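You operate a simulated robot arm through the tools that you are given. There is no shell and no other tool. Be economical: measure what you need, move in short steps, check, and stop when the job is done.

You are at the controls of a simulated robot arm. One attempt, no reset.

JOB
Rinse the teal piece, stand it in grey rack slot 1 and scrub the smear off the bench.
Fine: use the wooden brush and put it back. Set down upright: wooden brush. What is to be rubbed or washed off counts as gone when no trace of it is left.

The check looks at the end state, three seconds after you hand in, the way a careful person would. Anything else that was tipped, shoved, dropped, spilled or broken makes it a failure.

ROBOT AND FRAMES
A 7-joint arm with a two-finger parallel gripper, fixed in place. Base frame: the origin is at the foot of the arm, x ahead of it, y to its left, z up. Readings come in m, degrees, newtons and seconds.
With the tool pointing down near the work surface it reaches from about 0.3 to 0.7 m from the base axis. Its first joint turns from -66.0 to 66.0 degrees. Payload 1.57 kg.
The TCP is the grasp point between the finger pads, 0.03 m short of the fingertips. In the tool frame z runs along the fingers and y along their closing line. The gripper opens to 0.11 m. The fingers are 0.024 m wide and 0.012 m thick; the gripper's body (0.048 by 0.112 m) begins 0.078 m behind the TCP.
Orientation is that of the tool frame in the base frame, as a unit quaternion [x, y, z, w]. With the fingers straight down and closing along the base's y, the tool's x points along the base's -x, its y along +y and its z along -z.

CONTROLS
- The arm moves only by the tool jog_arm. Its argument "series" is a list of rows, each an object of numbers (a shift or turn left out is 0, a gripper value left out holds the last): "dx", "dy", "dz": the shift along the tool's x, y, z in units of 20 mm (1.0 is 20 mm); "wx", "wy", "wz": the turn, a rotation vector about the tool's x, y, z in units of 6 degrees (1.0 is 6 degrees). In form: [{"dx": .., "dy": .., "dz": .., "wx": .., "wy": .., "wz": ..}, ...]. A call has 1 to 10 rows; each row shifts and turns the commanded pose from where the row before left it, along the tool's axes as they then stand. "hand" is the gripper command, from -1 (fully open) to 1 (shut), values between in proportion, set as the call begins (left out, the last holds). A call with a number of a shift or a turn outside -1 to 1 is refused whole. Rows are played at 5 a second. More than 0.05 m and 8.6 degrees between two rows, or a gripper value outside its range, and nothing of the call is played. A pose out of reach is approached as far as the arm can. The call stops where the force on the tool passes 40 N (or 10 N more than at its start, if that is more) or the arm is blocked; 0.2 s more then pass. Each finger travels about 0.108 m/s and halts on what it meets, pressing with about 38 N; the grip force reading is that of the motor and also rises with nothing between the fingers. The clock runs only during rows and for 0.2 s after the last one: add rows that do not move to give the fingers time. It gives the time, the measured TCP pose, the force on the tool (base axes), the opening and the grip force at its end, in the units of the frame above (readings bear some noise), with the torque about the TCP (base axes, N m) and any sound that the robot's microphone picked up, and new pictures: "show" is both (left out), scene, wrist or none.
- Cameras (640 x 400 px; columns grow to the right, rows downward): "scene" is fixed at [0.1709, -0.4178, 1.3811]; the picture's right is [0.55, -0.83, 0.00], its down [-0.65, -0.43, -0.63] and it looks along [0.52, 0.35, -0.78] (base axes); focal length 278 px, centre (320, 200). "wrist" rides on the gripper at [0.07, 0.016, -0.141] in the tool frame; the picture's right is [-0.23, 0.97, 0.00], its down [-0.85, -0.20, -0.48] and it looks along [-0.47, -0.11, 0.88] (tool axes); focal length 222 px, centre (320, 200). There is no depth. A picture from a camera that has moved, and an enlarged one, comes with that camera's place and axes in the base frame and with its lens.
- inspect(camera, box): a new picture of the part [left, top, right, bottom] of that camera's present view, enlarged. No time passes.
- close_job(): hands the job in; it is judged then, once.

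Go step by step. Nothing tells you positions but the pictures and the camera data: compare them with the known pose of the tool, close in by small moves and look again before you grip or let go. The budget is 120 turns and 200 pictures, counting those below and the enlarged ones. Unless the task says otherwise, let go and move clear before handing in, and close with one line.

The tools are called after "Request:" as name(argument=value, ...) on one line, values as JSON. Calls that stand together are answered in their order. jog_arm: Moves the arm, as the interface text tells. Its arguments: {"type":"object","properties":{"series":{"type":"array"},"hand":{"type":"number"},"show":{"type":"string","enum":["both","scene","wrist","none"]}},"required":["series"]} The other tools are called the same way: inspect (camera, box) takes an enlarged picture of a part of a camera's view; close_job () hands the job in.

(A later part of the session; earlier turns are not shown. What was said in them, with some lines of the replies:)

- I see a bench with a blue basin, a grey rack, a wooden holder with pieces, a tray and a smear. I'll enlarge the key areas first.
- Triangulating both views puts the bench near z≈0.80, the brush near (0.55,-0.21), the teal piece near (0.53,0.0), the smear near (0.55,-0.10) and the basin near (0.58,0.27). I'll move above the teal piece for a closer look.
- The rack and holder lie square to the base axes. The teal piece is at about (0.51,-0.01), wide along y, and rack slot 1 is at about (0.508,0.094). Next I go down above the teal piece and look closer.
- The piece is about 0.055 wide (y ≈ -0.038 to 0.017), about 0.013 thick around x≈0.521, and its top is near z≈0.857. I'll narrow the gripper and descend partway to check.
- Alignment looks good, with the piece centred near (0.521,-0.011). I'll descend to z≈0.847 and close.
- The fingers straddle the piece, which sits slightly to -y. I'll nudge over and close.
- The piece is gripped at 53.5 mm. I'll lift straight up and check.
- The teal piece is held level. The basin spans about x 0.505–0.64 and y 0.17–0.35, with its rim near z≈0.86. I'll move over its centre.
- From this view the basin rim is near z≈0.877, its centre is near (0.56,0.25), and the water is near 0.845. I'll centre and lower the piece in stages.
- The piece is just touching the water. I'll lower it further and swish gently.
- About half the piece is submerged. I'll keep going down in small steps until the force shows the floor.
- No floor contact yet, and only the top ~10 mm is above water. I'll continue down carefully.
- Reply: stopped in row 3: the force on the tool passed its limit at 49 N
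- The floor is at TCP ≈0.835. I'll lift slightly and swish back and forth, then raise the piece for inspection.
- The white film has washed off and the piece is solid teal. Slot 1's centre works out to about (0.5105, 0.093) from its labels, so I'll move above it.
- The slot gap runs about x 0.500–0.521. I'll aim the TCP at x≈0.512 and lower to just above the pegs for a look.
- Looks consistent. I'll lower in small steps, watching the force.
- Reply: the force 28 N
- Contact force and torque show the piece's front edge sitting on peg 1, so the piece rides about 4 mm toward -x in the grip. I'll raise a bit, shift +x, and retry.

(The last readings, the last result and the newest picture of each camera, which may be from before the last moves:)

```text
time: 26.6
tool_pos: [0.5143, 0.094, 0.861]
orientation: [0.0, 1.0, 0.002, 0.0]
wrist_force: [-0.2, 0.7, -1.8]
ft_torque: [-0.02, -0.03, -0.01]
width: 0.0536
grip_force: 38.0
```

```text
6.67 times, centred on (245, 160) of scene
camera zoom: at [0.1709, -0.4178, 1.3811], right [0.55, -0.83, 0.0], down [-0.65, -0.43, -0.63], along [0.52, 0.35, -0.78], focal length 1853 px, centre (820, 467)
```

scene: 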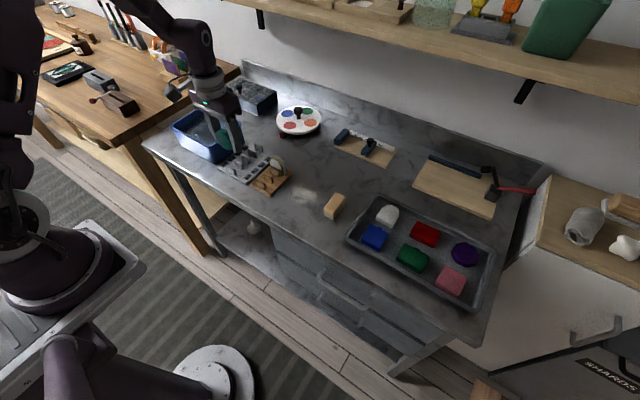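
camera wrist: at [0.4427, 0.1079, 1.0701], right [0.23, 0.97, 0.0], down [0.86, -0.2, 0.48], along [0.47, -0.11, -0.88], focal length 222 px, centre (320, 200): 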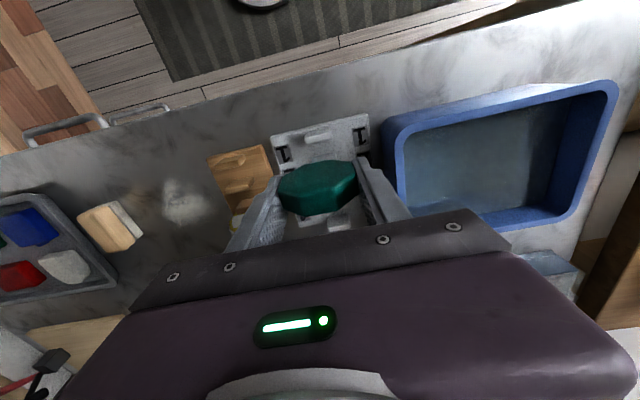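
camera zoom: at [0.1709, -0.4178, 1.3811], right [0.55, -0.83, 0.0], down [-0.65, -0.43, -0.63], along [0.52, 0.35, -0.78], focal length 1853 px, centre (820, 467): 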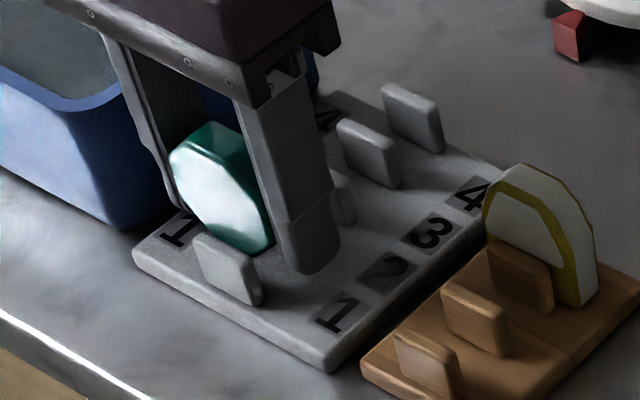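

It has gone below the earlier contact height without force. I'll keep lowering in small steps.

Request:
jog_arm(series=[{"dz": 0.15}, {"dz": 0.15}, {"dz": 0.15}, {}], show="none")

Request:
inspect(camera="scene", box=[215, 130, 275, 190])

Request:
inspect(camera="wrist", box=[220, 100, 420, 240])

```text
time: 27.6
tool_pos: [0.5135, 0.0957, 0.8536]
orientation: [0.001, 1.0, 0.001, 0.001]
wrist_force: [2.1, 0.0, -0.3]
ft_torque: [-0.03, -0.09, 0.02]
width: 0.0534
grip_force: 37.8
```

```text
6.67 times, centred on (245, 160) of scene
camera zoom: at [0.1709, -0.4178, 1.3811], right [0.55, -0.83, 0.0], down [-0.65, -0.43, -0.63], along [0.52, 0.35, -0.78], focal length 1853 px, centre (820, 467)
```

zoom: 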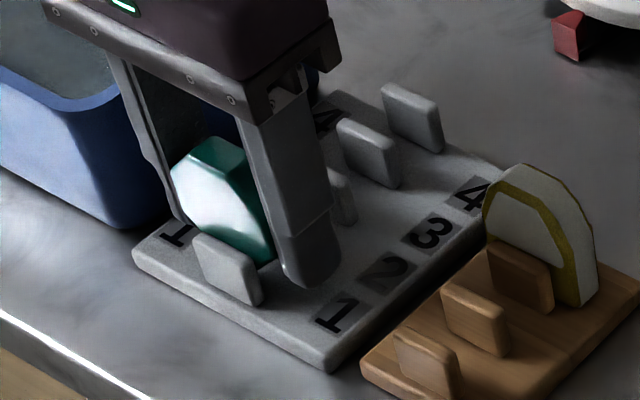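

```text
2.86 times, centred on (320, 170) of wrist
camera zoom: at [0.4438, 0.1108, 0.9947], right [0.23, 0.97, 0.0], down [0.86, -0.2, 0.48], along [0.47, -0.11, -0.88], focal length 635 px, centre (320, 286)
```

zoom: 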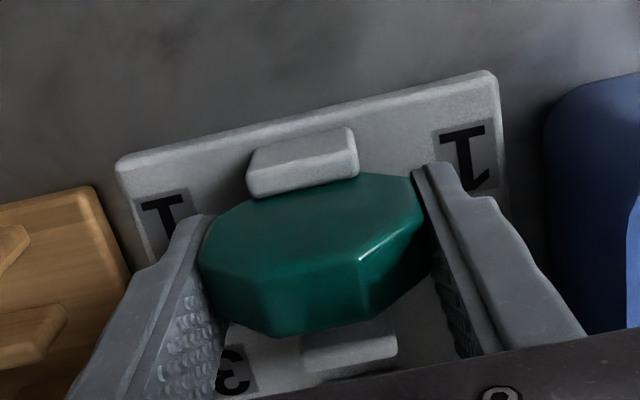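

The piece is entering slot 1 behind peg 1. I'll shift +x by 1 mm and lower to the seat.

Request:
jog_arm(series=[{"dx": -0.05, "dz": 0.1}, {"dz": 0.1}, {"dz": 0.1}, {}], show="none")

```text
time: 28.6
tool_pos: [0.5162, 0.0944, 0.8467]
orientation: [0.0, 1.0, 0.002, 0.0]
wrist_force: [-0.2, 0.7, -0.7]
ft_torque: [-0.05, -0.01, 0.02]
width: 0.0532
grip_force: 38.3
```

Request:
jog_arm(series=[{"dz": 0.07}, {"dz": 0.07}, {}], show="none")

Request:
inspect(camera="scene", box=[215, 130, 275, 190])

Request:
inspect(camera="wrist", box=[220, 100, 420, 240])

```text
time: 29.4
tool_pos: [0.5161, 0.0939, 0.8435]
orientation: [0.0, 1.0, 0.002, 0.0]
wrist_force: [-0.5, 1.2, -0.8]
ft_torque: [-0.01, 0.0, 0.0]
width: 0.0535
grip_force: 38.2
```

```text
6.67 times, centred on (245, 160) of scene
camera zoom: at [0.1709, -0.4178, 1.3811], right [0.55, -0.83, 0.0], down [-0.65, -0.43, -0.63], along [0.52, 0.35, -0.78], focal length 1853 px, centre (820, 467)
```

zoom: 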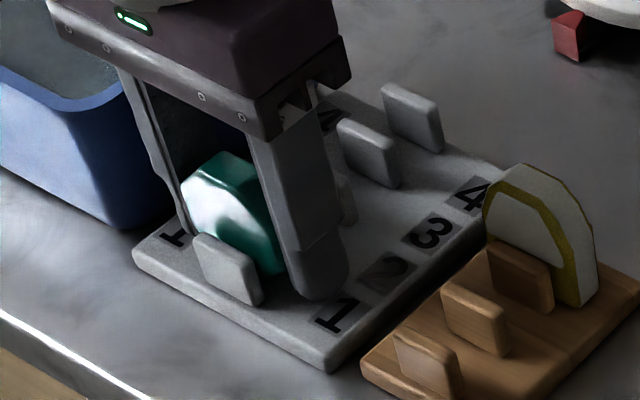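

```text
2.86 times, centred on (320, 170) of wrist
camera zoom: at [0.4456, 0.1103, 0.9858], right [0.23, 0.97, 0.0], down [0.86, -0.2, 0.48], along [0.47, -0.11, -0.88], focal length 635 px, centre (320, 286)
```

zoom: 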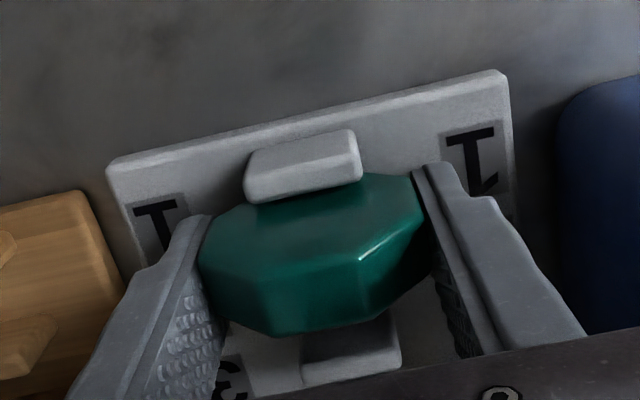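

Still no contact, so I'll inch down until it seats.

Request:
jog_arm(series=[{"dz": 0.06}, {"dz": 0.06}, {}], show="none")

```text
time: 30.2
tool_pos: [0.5163, 0.0941, 0.8422]
orientation: [0.0, 1.0, 0.001, -0.001]
wrist_force: [-1.7, 1.0, 2.8]
ft_torque: [-0.16, 0.04, -0.02]
width: 0.0538
grip_force: 38.3
```

Request:
jog_arm(series=[{"dz": 0.06}, {}], show="none")

```text
time: 30.8
tool_pos: [0.5164, 0.0959, 0.8422]
orientation: [0.0, 1.0, 0.002, 0.0]
wrist_force: [-12.2, 1.5, 37.3]
ft_torque: [-1.06, 0.36, -0.36]
width: 0.0537
grip_force: 38.2
```

The fingertip has touched the rack plate, so the piece is essentially at the bottom of the slot. I'll back off slightly and open gently.

Request:
jog_arm(series=[{"dz": -0.1}, {}], show="none")

Request:
jog_arm(series=[{}, {}], hand=-0.2)

Request:
inspect(camera="scene", box=[215, 130, 275, 190])

Request:
inspect(camera="wrist", box=[220, 100, 420, 240])

```text
time: 31.4
tool_pos: [0.5175, 0.0935, 0.8416]
orientation: [0.0, 1.0, 0.001, 0.0]
wrist_force: [0.2, -0.2, -1.3]
ft_torque: [0.0, 0.01, -0.01]
width: 0.0534
grip_force: 37.8
```

```text
time: 32.0
tool_pos: [0.5157, 0.0938, 0.8434]
orientation: [0.0, 1.0, 0.002, 0.0]
wrist_force: [0.5, 0.0, 0.6]
ft_torque: [0.0, -0.01, 0.02]
width: 0.066
grip_force: 0.1
camera wrist: at [0.4457, 0.1101, 0.9842], right [0.23, 0.97, 0.0], down [0.86, -0.2, 0.48], along [0.47, -0.11, -0.88], focal length 222 px, centre (320, 200)
```

scene: 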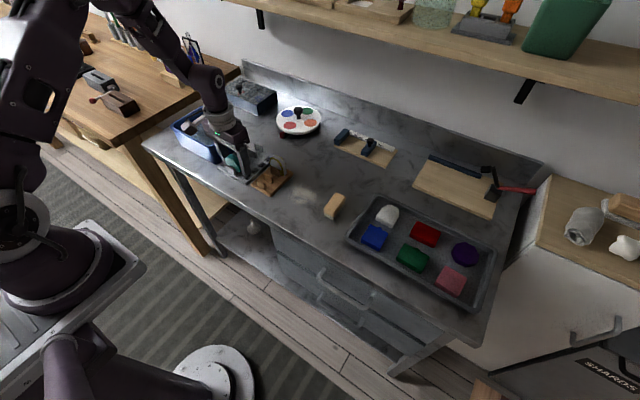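
wrist: 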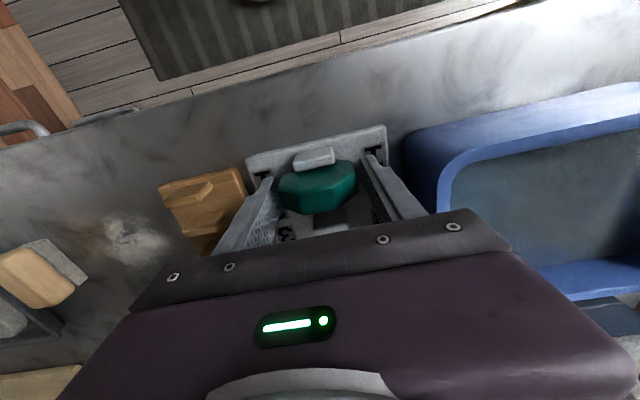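

```text
6.67 times, centred on (245, 160) of scene
camera zoom: at [0.1709, -0.4178, 1.3811], right [0.55, -0.83, 0.0], down [-0.65, -0.43, -0.63], along [0.52, 0.35, -0.78], focal length 1853 px, centre (820, 467)
```

zoom: 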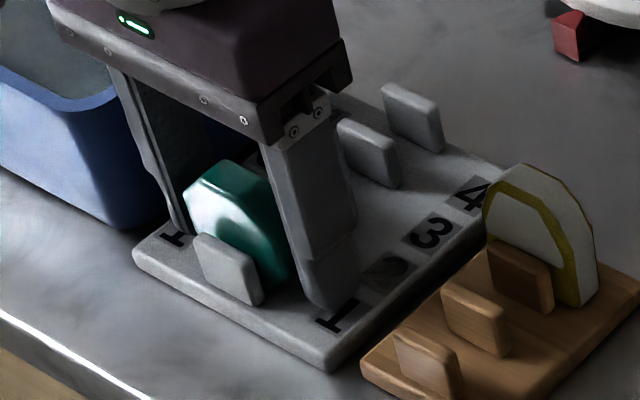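

```text
2.86 times, centred on (320, 170) of wrist
camera zoom: at [0.4457, 0.1101, 0.9842], right [0.23, 0.97, 0.0], down [0.86, -0.2, 0.48], along [0.47, -0.11, -0.88], focal length 635 px, centre (320, 286)
```

zoom: 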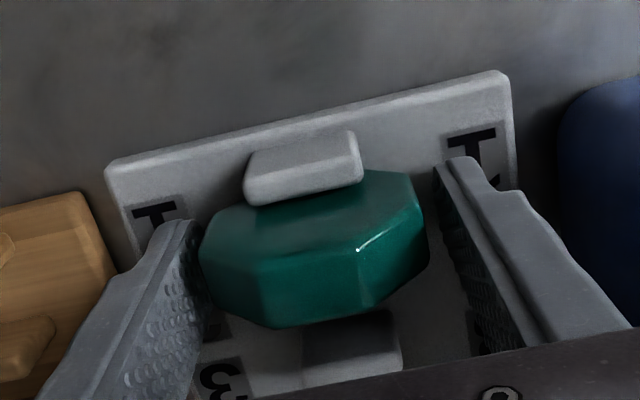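

The piece stands in slot 1. I'll lift straight up and verify.

Request:
jog_arm(series=[{"dz": -0.5}, {"dz": -0.5}, {"dz": -1}, {"dz": -1}, {"dz": -1}, {"dz": -1}, {"dz": -1}], hand=-0.3)

Request:
inspect(camera="scene", box=[215, 130, 275, 190])

Request:
inspect(camera="wrist", box=[220, 80, 420, 220])

```text
time: 33.6
tool_pos: [0.5134, 0.095, 0.9639]
orientation: [0.0, 1.0, 0.002, -0.001]
wrist_force: [-0.3, 0.1, 1.1]
ft_torque: [0.0, 0.0, -0.01]
width: 0.0713
grip_force: 0.1
camera wrist: at [0.4443, 0.1096, 1.105], right [0.23, 0.97, 0.0], down [0.86, -0.2, 0.48], along [0.46, -0.11, -0.88], focal length 222 px, centre (320, 200)
```

scene: 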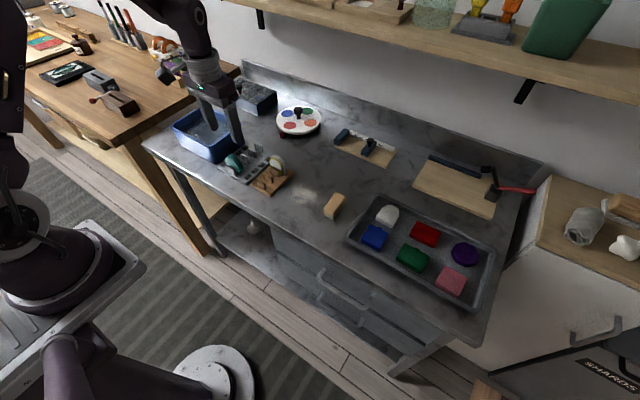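
wrist: 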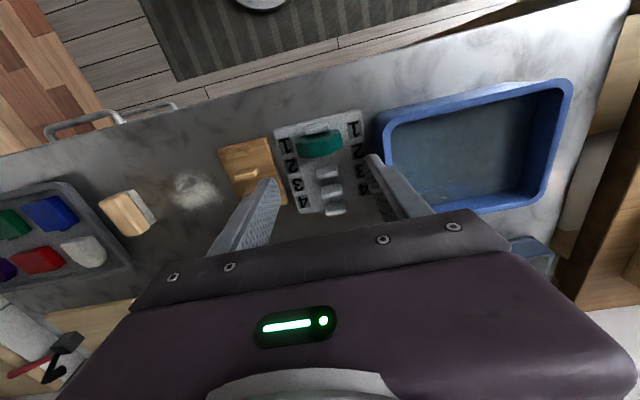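

```text
6.67 times, centred on (245, 160) of scene
camera zoom: at [0.1709, -0.4178, 1.3811], right [0.55, -0.83, 0.0], down [-0.65, -0.43, -0.63], along [0.52, 0.35, -0.78], focal length 1853 px, centre (820, 467)
```

zoom: 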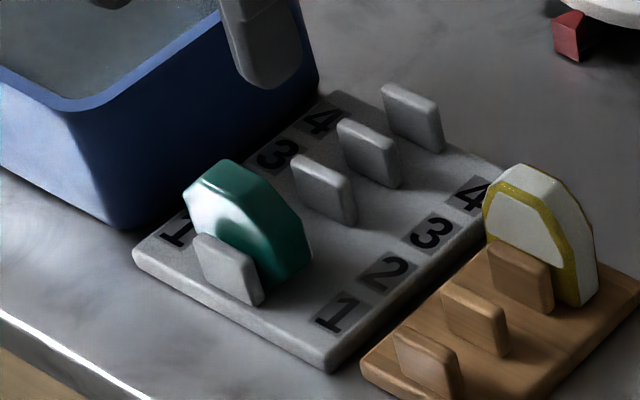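

```text
2.86 times, centred on (320, 150) of wrist
camera zoom: at [0.4443, 0.1096, 1.105], right [0.23, 0.97, 0.0], down [0.86, -0.2, 0.48], along [0.46, -0.11, -0.88], focal length 635 px, centre (320, 343)
```

zoom: 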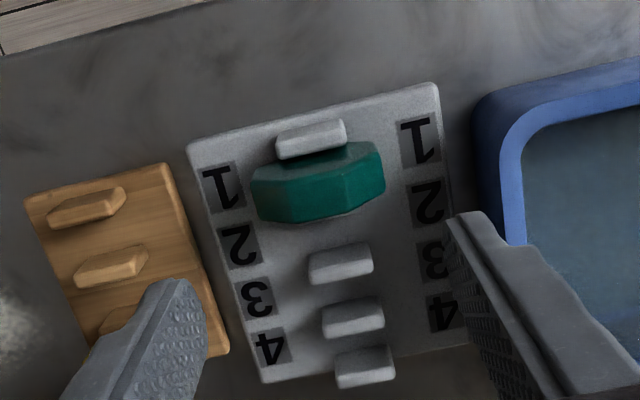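

The teal piece stands cleanly in slot 1. Now I move above the wooden brush.

Request:
jog_arm(series=[{"dy": -1, "dx": -0.2}, {"dy": -1, "dx": -0.2}, {"dy": -1, "dx": -0.2}, {"dy": -1, "dx": -0.2}, {"dy": -1, "dx": -0.2}, {"dy": -1, "dx": -0.2}, {"dy": -1, "dx": -0.2}, {"dy": -1, "dx": -0.2}, {"dy": -1, "dx": -0.2}, {"dy": -1}], show="none")

Request:
jog_arm(series=[{"dy": -1}, {"dy": -1}, {"dy": -1}, {"dy": -1}, {"dy": -1}, {}], hand=-0.4)

Request:
inspect(camera="wrist", box=[220, 80, 420, 220])

Request:
inspect(camera="scene", box=[280, 160, 360, 230])

```text
time: 35.8
tool_pos: [0.5516, -0.1049, 0.9619]
orientation: [-0.001, 1.0, 0.002, -0.001]
wrist_force: [-0.8, 0.5, 0.1]
ft_torque: [0.03, -0.01, -0.02]
width: 0.0714
grip_force: 0.1
```

```text
time: 37.2
tool_pos: [0.5509, -0.2069, 0.9596]
orientation: [0.0, 1.0, 0.003, 0.0]
wrist_force: [0.7, -0.1, 0.1]
ft_torque: [0.0, 0.0, 0.03]
width: 0.077
grip_force: 0.0
camera wrist: at [0.4815, -0.1904, 1.1015], right [0.23, 0.97, 0.0], down [0.86, -0.2, 0.48], along [0.47, -0.11, -0.88], focal length 222 px, centre (320, 200)
```

scene: 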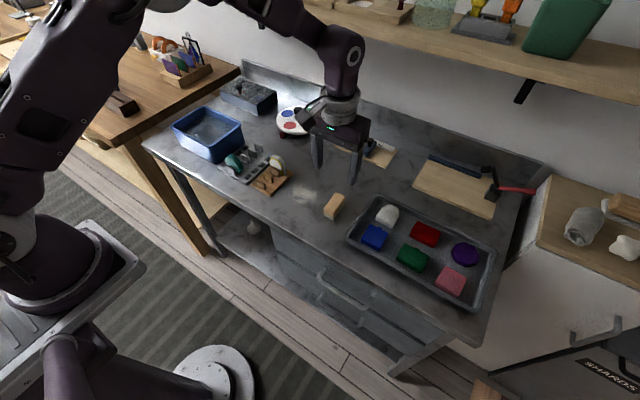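
wrist: 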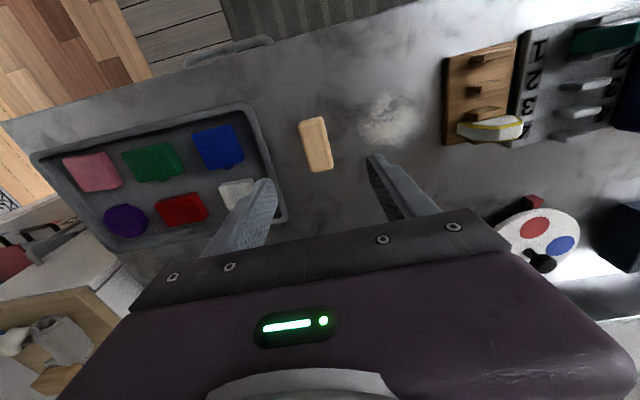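

```text
2.86 times, centred on (320, 150) of wrist
camera zoom: at [0.4815, -0.1904, 1.1015], right [0.23, 0.97, 0.0], down [0.86, -0.2, 0.48], along [0.47, -0.11, -0.88], focal length 635 px, centre (320, 343)
```

zoom: 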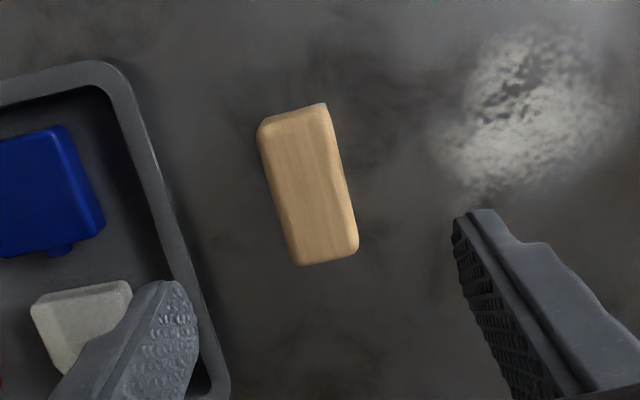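

```text
5.71 times, centred on (320, 195) of scene
camera zoom: at [0.1709, -0.4179, 1.3811], right [0.55, -0.83, 0.0], down [-0.65, -0.43, -0.63], along [0.52, 0.35, -0.78], focal length 1588 px, centre (320, 229)
```

zoom: 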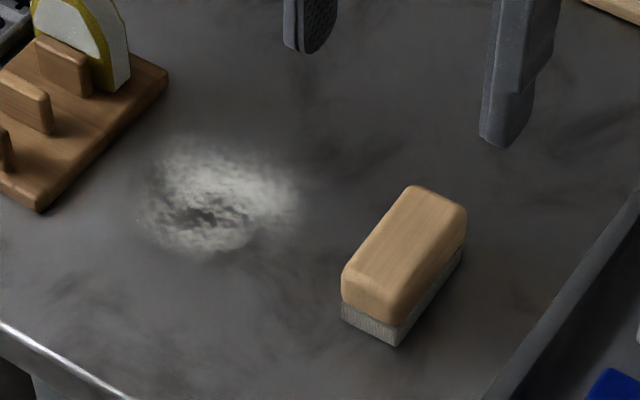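

The brush is square to the base: x 0.521–0.581, y -0.225 to -0.196, top ≈0.838. I'll narrow the gripper and go down over it.

Request:
jog_arm(series=[{"dy": -0.18}, {"dz": 1}, {"dz": 1}, {"dz": 1}, {"dz": 1}, {}], hand=0.09, show="none")

Request:
inspect(camera="wrist", box=[220, 80, 420, 220])

Request:
inspect(camera="scene", box=[280, 160, 360, 230])

```text
time: 38.6
tool_pos: [0.5497, -0.2103, 0.8796]
orientation: [0.0, 1.0, 0.001, -0.001]
wrist_force: [0.2, -0.1, -0.4]
ft_torque: [0.02, -0.02, 0.0]
width: 0.0503
grip_force: 0.0
```

```text
2.86 times, centred on (320, 150) of wrist
camera zoom: at [0.4811, -0.1949, 1.0216], right [0.23, 0.97, 0.0], down [0.86, -0.2, 0.48], along [0.47, -0.11, -0.88], focal length 635 px, centre (320, 343)
```

zoom: 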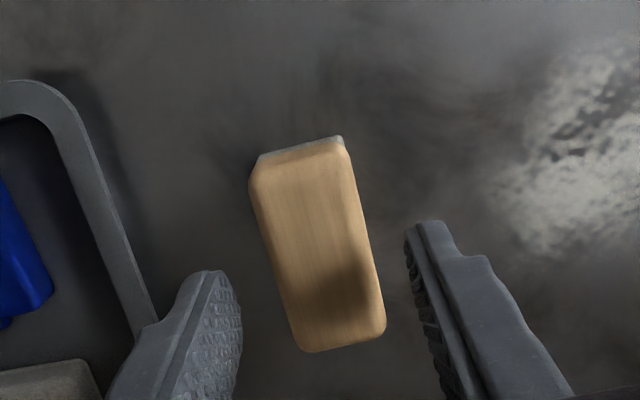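

```text
5.71 times, centred on (320, 195) of scene
camera zoom: at [0.1709, -0.4178, 1.3811], right [0.55, -0.83, 0.0], down [-0.65, -0.43, -0.63], along [0.52, 0.35, -0.78], focal length 1588 px, centre (320, 229)
```

zoom: 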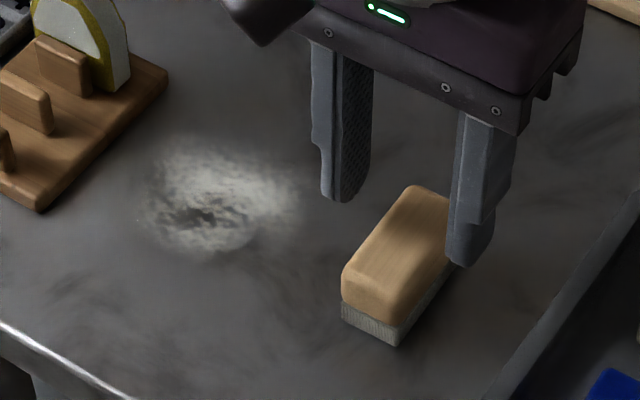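

Alignment is good. I'll descend to z≈0.845 and grip the wood.

Request:
jog_arm(series=[{"dz": 0.5}, {"dz": 0.5}, {"dz": 0.5}, {"dz": 0.22}, {}], show="none")

Request:
inspect(camera="scene", box=[280, 160, 360, 230])

Request:
inspect(camera="wrist", box=[220, 120, 420, 260])

```text
time: 39.8
tool_pos: [0.5502, -0.2096, 0.8478]
orientation: [-0.001, 1.0, 0.001, 0.0]
wrist_force: [-0.3, 0.2, -0.8]
ft_torque: [-0.04, 0.02, -0.01]
width: 0.0501
grip_force: 0.1
```

```text
5.71 times, centred on (320, 195) of scene
camera zoom: at [0.1709, -0.4178, 1.3811], right [0.55, -0.83, 0.0], down [-0.65, -0.43, -0.63], along [0.52, 0.35, -0.78], focal length 1588 px, centre (320, 229)
```

zoom: 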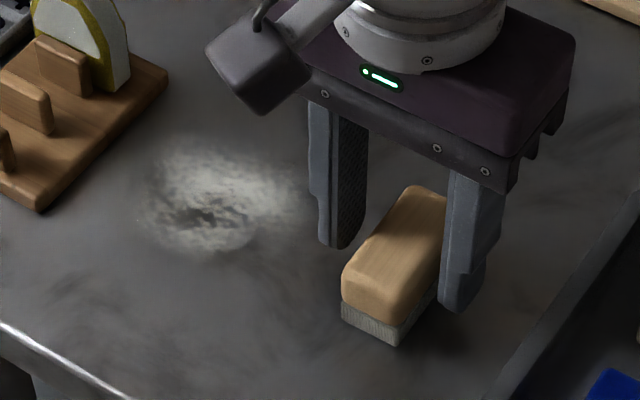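

```text
2.86 times, centred on (320, 190) of wrist
camera zoom: at [0.4805, -0.1939, 0.9887], right [0.23, 0.97, 0.0], down [0.86, -0.2, 0.48], along [0.47, -0.11, -0.88], focal length 635 px, centre (320, 229)
```

zoom: 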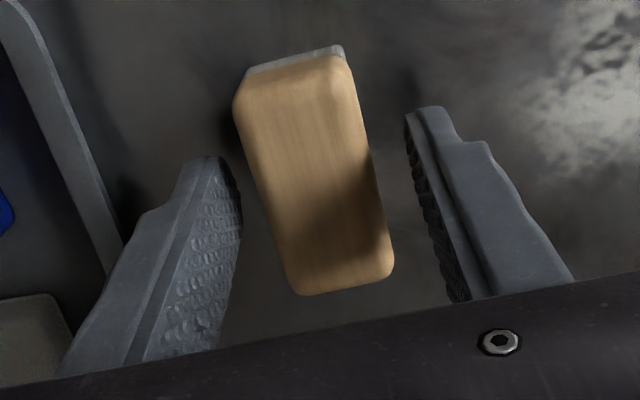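

Request:
jog_arm(series=[{"dz": 0.12}, {}, {}, {}], hand=1, show="none")

Request:
inspect(camera="scene", box=[280, 160, 360, 230])

Request:
inspect(camera="wrist", box=[220, 120, 420, 260])

```text
time: 40.8
tool_pos: [0.5512, -0.2091, 0.8457]
orientation: [0.0, 1.0, 0.001, 0.001]
wrist_force: [-6.6, 0.1, 39.0]
ft_torque: [0.01, 0.28, 0.18]
width: 0.0308
grip_force: 38.3
```

```text
5.71 times, centred on (320, 195) of scene
camera zoom: at [0.1701, -0.4176, 1.3813], right [0.55, -0.83, 0.0], down [-0.65, -0.43, -0.63], along [0.52, 0.35, -0.78], focal length 1588 px, centre (320, 229)
```

zoom: 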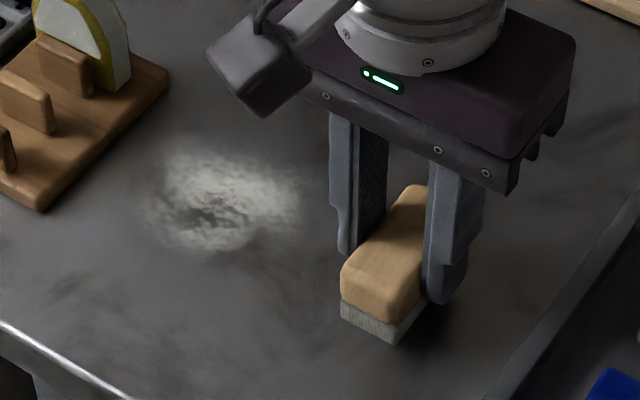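

```text
2.86 times, centred on (320, 190) of wrist
camera zoom: at [0.4805, -0.1937, 0.9874], right [0.23, 0.97, 0.0], down [0.85, -0.2, 0.48], along [0.47, -0.11, -0.88], focal length 635 px, centre (320, 229)
```

zoom: 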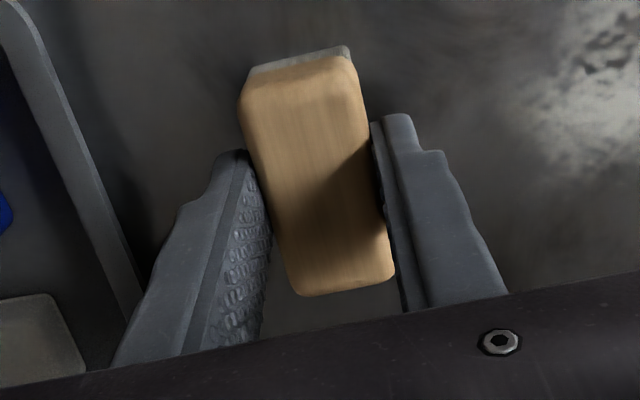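

The brush is gripped, pressing on the bench at TCP z≈0.8457. I'll note its home (0.551,-0.209), then lift a little and check the hold.

Request:
jog_arm(series=[{"dz": -0.4}, {"dz": -0.4}, {"dy": 0.8}, {"dy": 0.8}, {"dy": 0.5}, {}], show="none")

Request:
inspect(camera="scene", box=[270, 150, 350, 220])

Request:
inspect(camera="wrist", box=[220, 80, 520, 260])

```text
time: 42.2
tool_pos: [0.5507, -0.1661, 0.8609]
orientation: [0.0, 1.0, 0.001, 0.0]
wrist_force: [0.3, -0.1, -1.1]
ft_torque: [-0.03, -0.01, 0.0]
width: 0.031
grip_force: 38.1
```

```text
5.71 times, centred on (310, 185) of scene
camera zoom: at [0.1709, -0.4178, 1.3811], right [0.55, -0.83, 0.0], down [-0.65, -0.43, -0.63], along [0.52, 0.35, -0.78], focal length 1588 px, centre (377, 286)
```

zoom: 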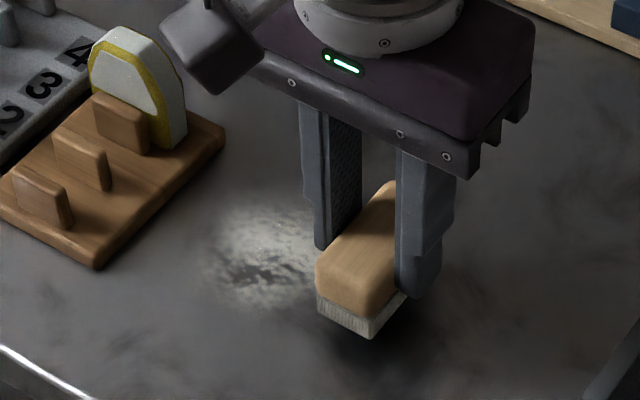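

```text
2.13 times, centred on (370, 170) of wrist
camera zoom: at [0.4812, -0.1511, 1.0018], right [0.23, 0.97, 0.0], down [0.86, -0.2, 0.48], along [0.47, -0.11, -0.88], focal length 474 px, centre (213, 264)
```

zoom: 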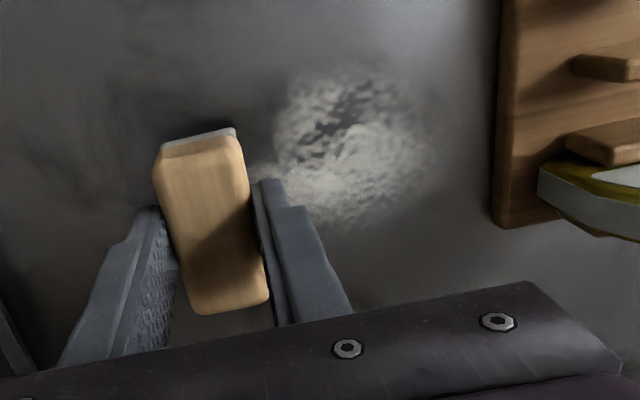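

The brush is held well, and the smear spans about x 0.51–0.587, y -0.15 to -0.068. I'll lower until light contact.

Request:
jog_arm(series=[{"dz": 0.3}, {"dz": 0.3}, {"dz": 0.1}, {}], show="none")

```text
time: 43.2
tool_pos: [0.5526, -0.168, 0.8465]
orientation: [0.0, 1.0, 0.002, 0.0]
wrist_force: [-0.3, 0.5, 0.0]
ft_torque: [-0.03, 0.01, -0.01]
width: 0.031
grip_force: 38.1
```

Request:
jog_arm(series=[{"dz": 0.06}, {}], show="none")

```text
time: 43.8
tool_pos: [0.5522, -0.1672, 0.8458]
orientation: [0.0, 1.0, 0.001, 0.0]
wrist_force: [-3.5, 0.1, 13.7]
ft_torque: [-0.01, -0.03, -0.01]
width: 0.0309
grip_force: 37.5
```

I have about 14 N contact. Now I stroke across the smear along y and back.

Request:
jog_arm(series=[{"dy": 0.9}, {"dy": 0.9}, {"dy": 0.9}, {"dy": 0.9}, {"dy": 0.9}, {"dy": -0.9}, {"dy": -0.9}, {"dy": -0.9}, {"dy": -0.9}, {"dy": -0.9}], show="none")

Request:
inspect(camera="wrist", box=[220, 80, 520, 260])

```text
time: 45.2
tool_pos: [0.5518, -0.0815, 0.8464]
orientation: [-0.002, 1.0, 0.005, -0.001]
wrist_force: [-1.9, -2.1, 9.7]
ft_torque: [-0.22, 0.04, -0.05]
width: 0.0307
grip_force: 37.7
stopped in row 6: the force on the tool passed its limit at 43 N (the readings are from after the stop); the commanded pose is now the measured one
```

```text
2.13 times, centred on (370, 170) of wrist
camera zoom: at [0.4809, -0.0669, 0.9876], right [0.22, 0.97, 0.01], down [0.86, -0.2, 0.48], along [0.47, -0.1, -0.88], focal length 474 px, centre (213, 264)
```

zoom: 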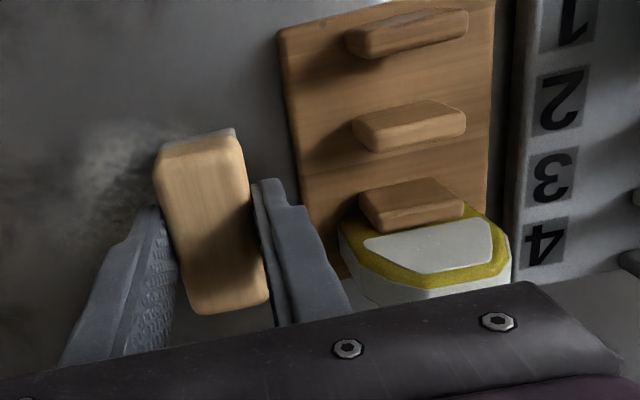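

The force spiked at the reversal near the holder side, but the smear is already fading. I'll continue more slowly, with the tilt corrected.

Request:
jog_arm(series=[{"dy": -0.1, "dz": -0.03}, {"dy": -0.5, "wx": 0.08, "wz": 0.04}, {"dy": -0.5}, {"dy": -0.5}, {"dy": -0.5}, {"dy": -0.5}, {"dy": -0.5}, {"dy": -0.5}, {"dy": -0.5}, {}], show="none")

Request:
inspect(camera="wrist", box=[220, 80, 520, 260])

Request:
inspect(camera="scene", box=[250, 140, 350, 220])

```text
time: 47.4
tool_pos: [0.5526, -0.164, 0.8469]
orientation: [0.001, 1.0, 0.0, 0.0]
wrist_force: [0.7, 3.8, 11.8]
ft_torque: [0.12, -0.18, 0.05]
width: 0.031
grip_force: 38.5
```

```text
2.13 times, centred on (370, 170) of wrist
camera zoom: at [0.4813, -0.1474, 0.9874], right [0.23, 0.97, 0.0], down [0.85, -0.2, 0.48], along [0.47, -0.11, -0.88], focal length 474 px, centre (213, 264)
```

zoom: 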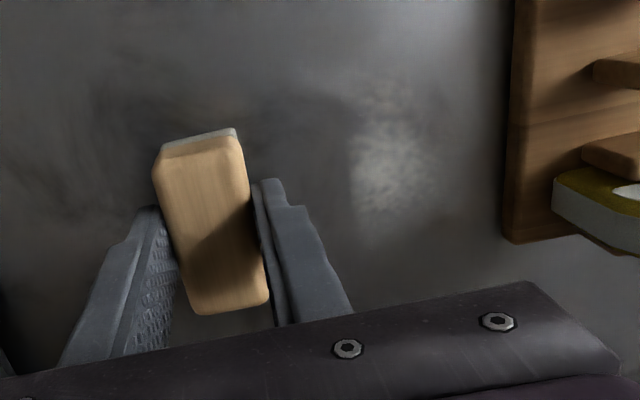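

```text
5.00 times, centred on (300, 180) of scene
camera zoom: at [0.1707, -0.4177, 1.3812], right [0.55, -0.83, 0.0], down [-0.65, -0.43, -0.63], along [0.52, 0.35, -0.78], focal length 1390 px, centre (420, 300)
```

zoom: 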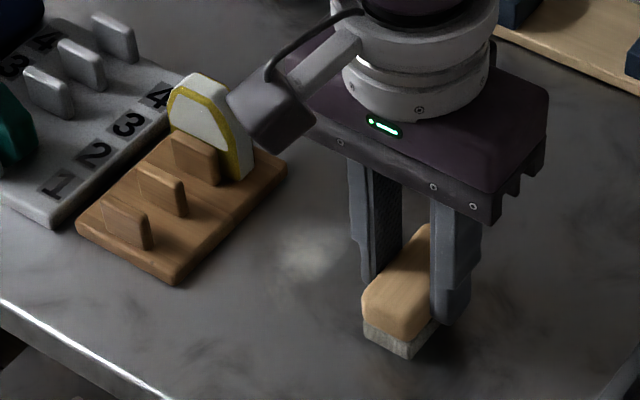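

Most of it is gone; a faint patch remains near y -0.105 to -0.074. I'll scrub that area with more passes.

Request:
jog_arm(series=[{"dy": 0.6}, {"dy": 0.6}, {"dy": 0.6}, {"dy": 0.6}, {"dy": 0.5}, {"dy": 0.5}, {"dy": 0.4}, {"dx": -0.4}, {"dx": -0.4}, {}], show="none")

Request:
jog_arm(series=[{"dx": 0.5}, {"dx": 0.5}, {"dx": 0.5}, {"dy": -0.5}, {"dx": -0.5}, {"dx": -0.5}, {"dx": -0.5}, {"dy": -0.5}, {"dx": 0.4}, {"dx": 0.3}], show="none")

```text
time: 49.6
tool_pos: [0.5684, -0.0876, 0.8466]
orientation: [0.0, 1.0, 0.0, -0.001]
wrist_force: [0.3, 0.0, -0.7]
ft_torque: [0.01, 0.05, 0.02]
width: 0.0309
grip_force: 37.9
```

```text
time: 51.8
tool_pos: [0.555, -0.1072, 0.8471]
orientation: [0.0, 1.0, 0.0, 0.0]
wrist_force: [1.3, 1.1, 3.9]
ft_torque: [0.01, 0.04, 0.0]
width: 0.0308
grip_force: 38.4
```

Contact pressure is light, so I'll press slightly more and sweep again, then look.

Request:
jog_arm(series=[{"dz": 0.05}, {"dy": 0.4}, {"dy": 0.4}, {"dy": 0.4}, {"dx": 0.4}, {"dx": 0.4}, {"dx": -0.4}, {"dx": -0.4}, {"dx": -0.4}, {}], show="none")

Request:
jog_arm(series=[{"dy": -0.6}, {"dy": -0.6}, {"dy": -0.6}, {"dx": 0.4, "dy": -0.6}, {"dy": -0.6}, {"dy": -0.6}, {"dy": -0.6}, {}], show="none")

Request:
inspect(camera="wrist", box=[220, 80, 520, 260])

Request:
inspect(camera="scene", box=[250, 140, 350, 220])

```text
time: 54.0
tool_pos: [0.561, -0.0847, 0.8451]
orientation: [0.001, 1.0, 0.0, 0.001]
wrist_force: [-14.0, -0.4, 35.7]
ft_torque: [-0.02, 0.64, 0.0]
width: 0.0311
grip_force: 38.4
```

```text
time: 55.8
tool_pos: [0.555, -0.169, 0.8452]
orientation: [0.001, 1.0, 0.0, 0.0]
wrist_force: [-0.2, -0.1, -0.2]
ft_torque: [0.0, -0.03, -0.01]
width: 0.031
grip_force: 38.1
```

```text
2.13 times, centred on (370, 170) of wrist
camera zoom: at [0.4838, -0.1528, 0.9867], right [0.23, 0.97, 0.0], down [0.86, -0.2, 0.48], along [0.47, -0.11, -0.88], focal length 474 px, centre (213, 264)
```

zoom: 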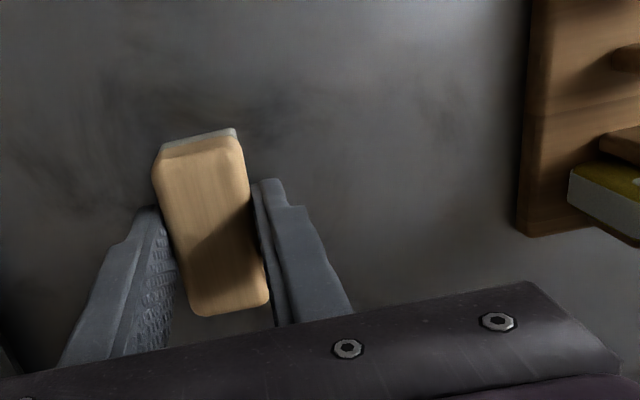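

```text
5.00 times, centred on (300, 180) of scene
camera zoom: at [0.1709, -0.4179, 1.3811], right [0.55, -0.83, 0.0], down [-0.65, -0.43, -0.63], along [0.52, 0.35, -0.78], focal length 1390 px, centre (420, 300)
```

zoom: 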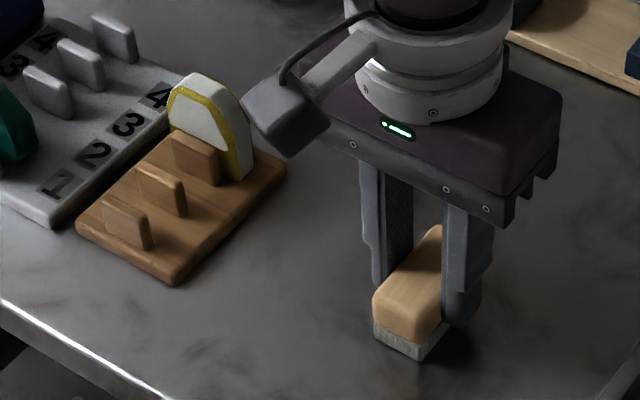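

The smear looks gone. I'll check closer for faint traces.

Request:
inspect(camera="wrist", box=[330, 90, 460, 210])

Request:
inspect(camera="scene", box=[275, 170, 335, 220])

```text
3.33 times, centred on (395, 150) of wrist
camera zoom: at [0.4838, -0.1528, 0.9867], right [0.23, 0.97, 0.0], down [0.86, -0.2, 0.48], along [0.47, -0.11, -0.88], focal length 740 px, centre (70, 367)
```

zoom: 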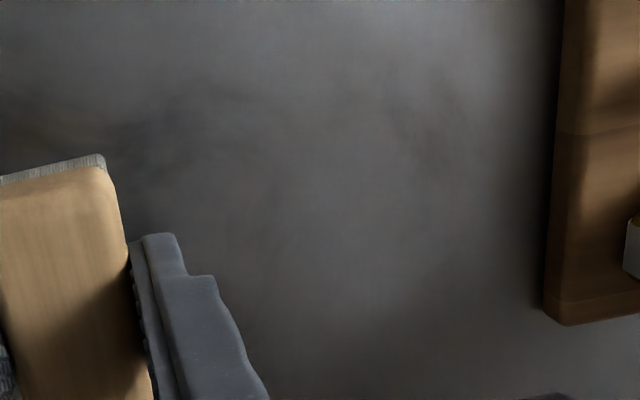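

```text
8.00 times, centred on (305, 195) of scene
camera zoom: at [0.1709, -0.4179, 1.3811], right [0.55, -0.83, 0.0], down [-0.65, -0.43, -0.63], along [0.52, 0.35, -0.78], focal length 2224 px, centre (440, 240)
```

zoom: 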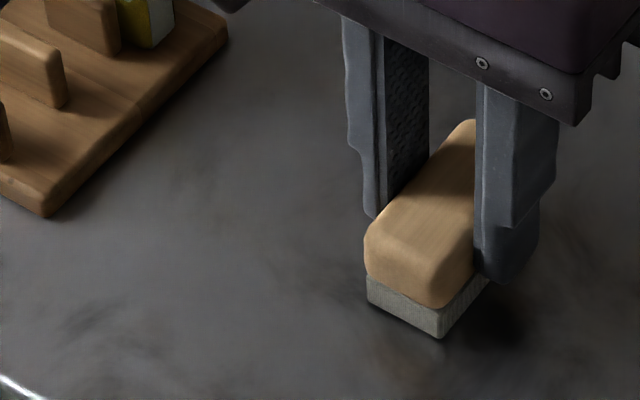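

No trace visible. As insurance I'll make one more light two-lane pass.

Request:
jog_arm(series=[{"dx": 0.7, "dz": 0.04}, {"dy": 0.7}, {"dy": 0.7}, {"dy": 0.7}, {"dy": 0.7}, {"dy": 0.7}, {"dy": 0.6}, {}], show="none")

Request:
jog_arm(series=[{"dx": -0.6}, {"dx": -0.6}, {"dx": -0.3}, {"dy": -0.7}, {"dy": -0.7}, {"dy": -0.7}, {"dy": -0.7}, {"dy": -0.7}, {"dy": -0.6}, {}], show="none")

```text
time: 57.6
tool_pos: [0.5383, -0.0845, 0.8456]
orientation: [0.001, 1.0, 0.0, 0.0]
wrist_force: [0.8, -10.4, 29.3]
ft_torque: [-0.43, -0.14, -0.01]
width: 0.031
grip_force: 38.0
```

```text
time: 59.8
tool_pos: [0.5703, -0.1675, 0.8447]
orientation: [0.0, 1.0, 0.0, 0.0]
wrist_force: [0.5, 7.2, 19.1]
ft_torque: [0.22, 0.13, -0.05]
width: 0.0309
grip_force: 38.4
```

Now I return the brush to its home at (0.551,-0.209).

Request:
jog_arm(series=[{"dz": -0.5}, {"dz": -0.4}, {"dx": 0.48, "dy": -0.7}, {"dx": 0.48, "dy": -0.7}, {"dy": -0.7}, {}])

Request:
inspect(camera="scene", box=[250, 140, 370, 240])

Request:
inspect(camera="wrist", box=[220, 70, 520, 260])

```text
time: 61.2
tool_pos: [0.5509, -0.2099, 0.8625]
orientation: [0.001, 1.0, -0.001, -0.001]
wrist_force: [-0.5, 0.6, -1.1]
ft_torque: [0.0, 0.01, 0.02]
width: 0.031
grip_force: 38.0
camera wrist: at [0.4804, -0.1934, 1.0036], right [0.23, 0.97, 0.0], down [0.85, -0.2, 0.48], along [0.47, -0.11, -0.88], focal length 222 px, centre (320, 200)
```

scene: 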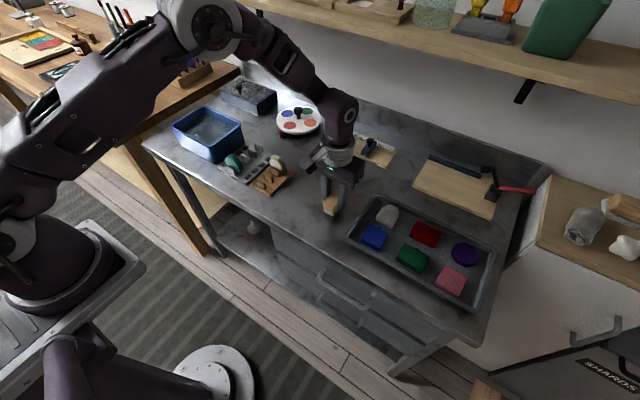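
wrist: 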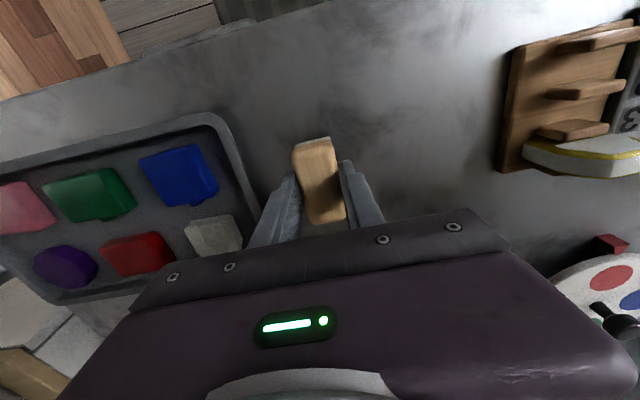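

```text
4.00 times, centred on (310, 190) of scene
camera zoom: at [0.1709, -0.4179, 1.3811], right [0.55, -0.83, 0.0], down [-0.65, -0.43, -0.63], along [0.52, 0.35, -0.78], focal length 1112 px, centre (360, 240)
```

zoom: 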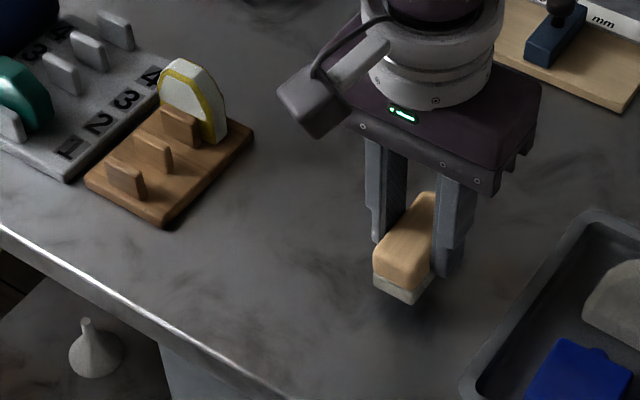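

```text
2.11 times, centred on (370, 165) of wrist
camera zoom: at [0.4804, -0.1934, 1.0036], right [0.23, 0.97, 0.0], down [0.85, -0.2, 0.48], along [0.47, -0.11, -0.88], focal length 468 px, centre (215, 274)
```

zoom: 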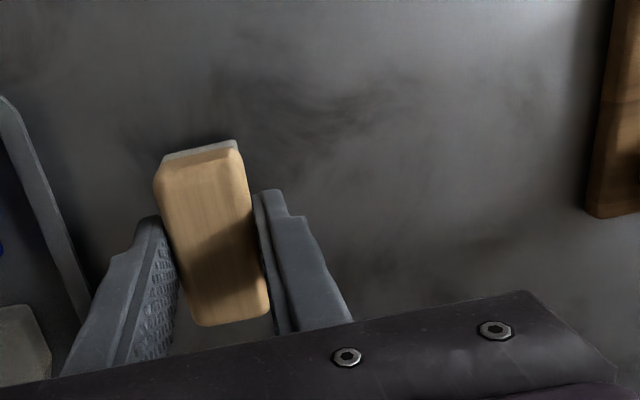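

The bench is clean and the brush is above its home spot. I'll lower it to contact.

Request:
jog_arm(series=[{"dz": 0.3}, {"dz": 0.3}, {"dz": 0.15}, {}], show="none")

Request:
jog_arm(series=[{"dz": 0.06}, {}], show="none")

```text
time: 62.2
tool_pos: [0.5511, -0.2084, 0.8471]
orientation: [0.001, 1.0, 0.0, 0.0]
wrist_force: [0.3, 0.2, -0.2]
ft_torque: [0.0, 0.0, -0.04]
width: 0.0309
grip_force: 38.3
```

```text
time: 62.8
tool_pos: [0.5507, -0.2092, 0.8459]
orientation: [0.001, 1.0, 0.0, 0.0]
wrist_force: [-0.4, 0.1, -1.0]
ft_torque: [0.02, 0.0, 0.01]
width: 0.0308
grip_force: 38.3
```

Request:
jog_arm(series=[{"dz": 0.05}, {}], show="none")

```text
time: 63.4
tool_pos: [0.55, -0.2089, 0.8459]
orientation: [0.001, 1.0, 0.0, 0.0]
wrist_force: [-0.9, -0.2, -0.7]
ft_torque: [-0.01, -0.04, 0.0]
width: 0.0309
grip_force: 38.1
```

Request:
jog_arm(series=[{"dz": 0.05}, {}], show="none")

```text
time: 64.0
tool_pos: [0.5505, -0.2087, 0.8452]
orientation: [0.001, 1.0, 0.001, 0.001]
wrist_force: [0.5, -0.6, -1.1]
ft_torque: [0.0, 0.01, -0.03]
width: 0.0312
grip_force: 38.3
```

Request:
jog_arm(series=[{"dz": 0.06}, {}], show="none")

```text
time: 64.6
tool_pos: [0.5498, -0.2081, 0.8442]
orientation: [0.0, 1.0, -0.001, 0.001]
wrist_force: [-5.2, 2.3, 25.9]
ft_torque: [0.12, 0.42, 0.01]
width: 0.0309
grip_force: 38.3
```

Contact is firm, so I'll ease off slightly, open just enough, and lift clear.

Request:
jog_arm(series=[{"dz": -0.04}, {}], show="none")

Request:
jog_arm(series=[{}, {}, {}], hand=0.09, show="none")

Request:
jog_arm(series=[{"dz": -0.5}, {"dz": -0.5}, {"dz": -1}, {"dz": -1}, {"dz": -1}, {"dz": -1}, {"dz": -1}, {"dz": -1}, {"dx": 1, "dz": -1}, {"dx": 1, "dz": -1}])

Request:
inspect(camera="scene", box=[200, 110, 380, 240])

Request:
inspect(camera="scene", box=[270, 160, 350, 220])

Request:
inspect(camera="wrist", box=[260, 60, 480, 200])

```text
time: 65.2
tool_pos: [0.5521, -0.2076, 0.8451]
orientation: [0.002, 1.0, 0.0, 0.001]
wrist_force: [0.7, -0.6, 20.1]
ft_torque: [0.0, 0.14, 0.01]
width: 0.031
grip_force: 37.8
```

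```text
time: 66.0
tool_pos: [0.5492, -0.2086, 0.8442]
orientation: [0.001, 1.0, 0.0, 0.0]
wrist_force: [-0.1, -0.8, 0.3]
ft_torque: [-0.02, 0.04, -0.01]
width: 0.05
grip_force: 0.2
```

```text
time: 68.2
tool_pos: [0.5116, -0.2099, 1.0236]
orientation: [0.002, 1.0, 0.002, 0.0]
wrist_force: [0.4, 0.9, -0.4]
ft_torque: [-0.03, -0.02, 0.0]
width: 0.0499
grip_force: 0.1
camera wrist: at [0.44, -0.193, 1.1635], right [0.23, 0.97, 0.0], down [0.85, -0.2, 0.48], along [0.47, -0.11, -0.88], focal length 222 px, centre (320, 200)
```

scene: 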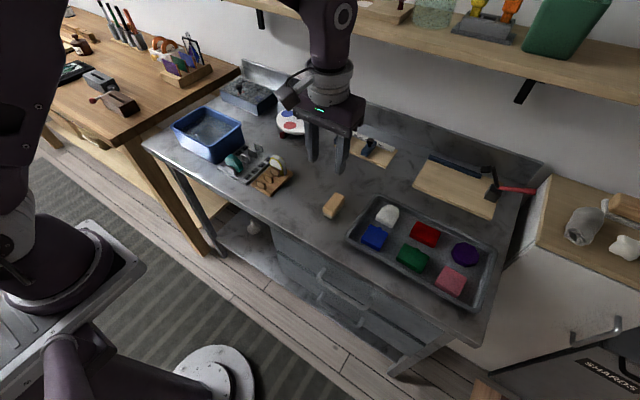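
wrist: 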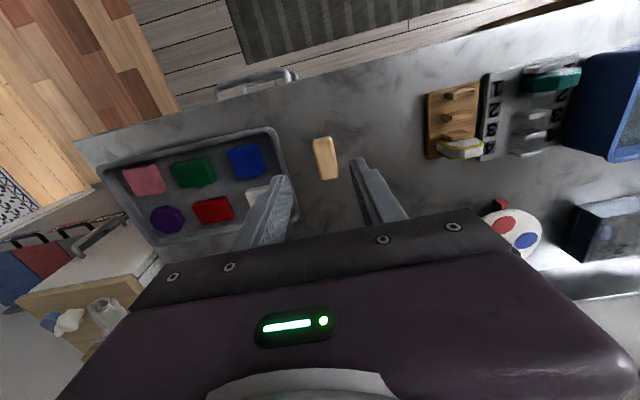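

```text
3.08 times, centred on (290, 175) of scene
camera zoom: at [0.1709, -0.4178, 1.3811], right [0.55, -0.83, 0.0], down [-0.65, -0.43, -0.63], along [0.52, 0.35, -0.78], focal length 855 px, centre (412, 277)
```

zoom: 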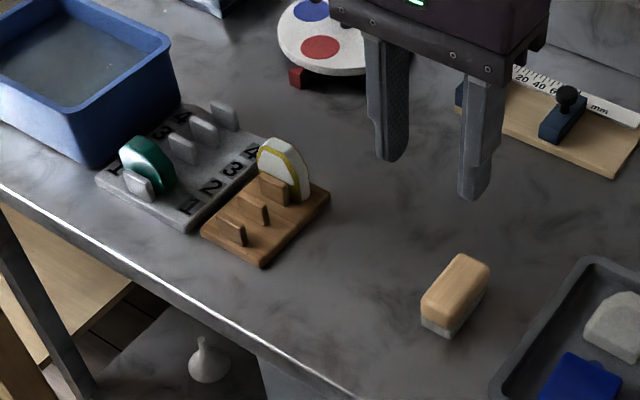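

```text
6.67 times, centred on (310, 190) of scene
camera zoom: at [0.1709, -0.4178, 1.3811], right [0.55, -0.83, 0.0], down [-0.65, -0.43, -0.63], along [0.52, 0.35, -0.78], focal length 1853 px, centre (387, 267)
```

zoom: 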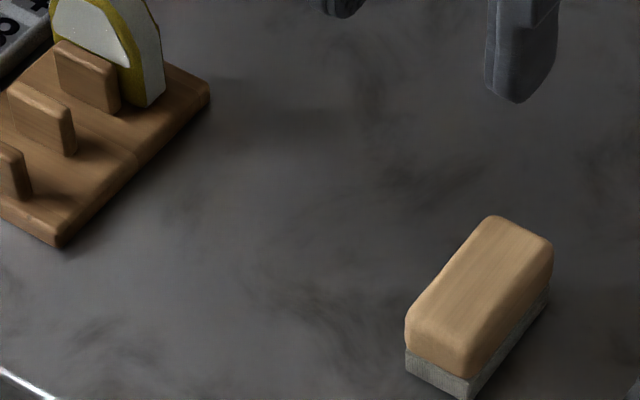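

```text
2.86 times, centred on (370, 130) of wrist
camera zoom: at [0.44, -0.193, 1.1635], right [0.23, 0.97, 0.0], down [0.85, -0.2, 0.48], along [0.47, -0.11, -0.88], focal length 635 px, centre (177, 400)
```

zoom: 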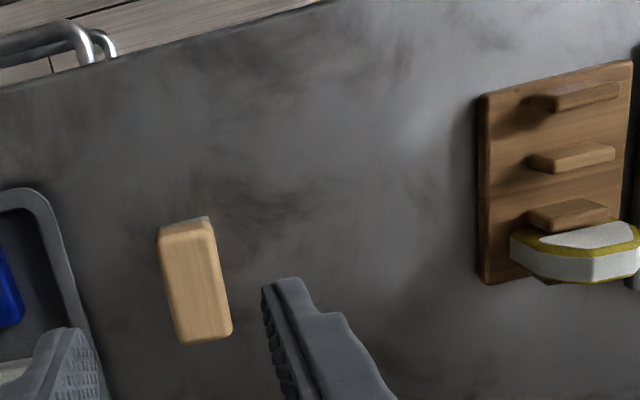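

The brush stands upright at its home spot, the smear is gone, the rinsed teal piece is in slot 1, and everything else is where it was. I'm handing in.

Request:
close_job()

```text
The job is handed in.
```

The teal piece is rinsed and standing in grey rack slot 1. The smear is scrubbed off with no trace visible in the pictures, and the wooden brush is back upright at its starting spot. I couldn't see the back face of the teal piece, but every face I could see came out of the water clean.
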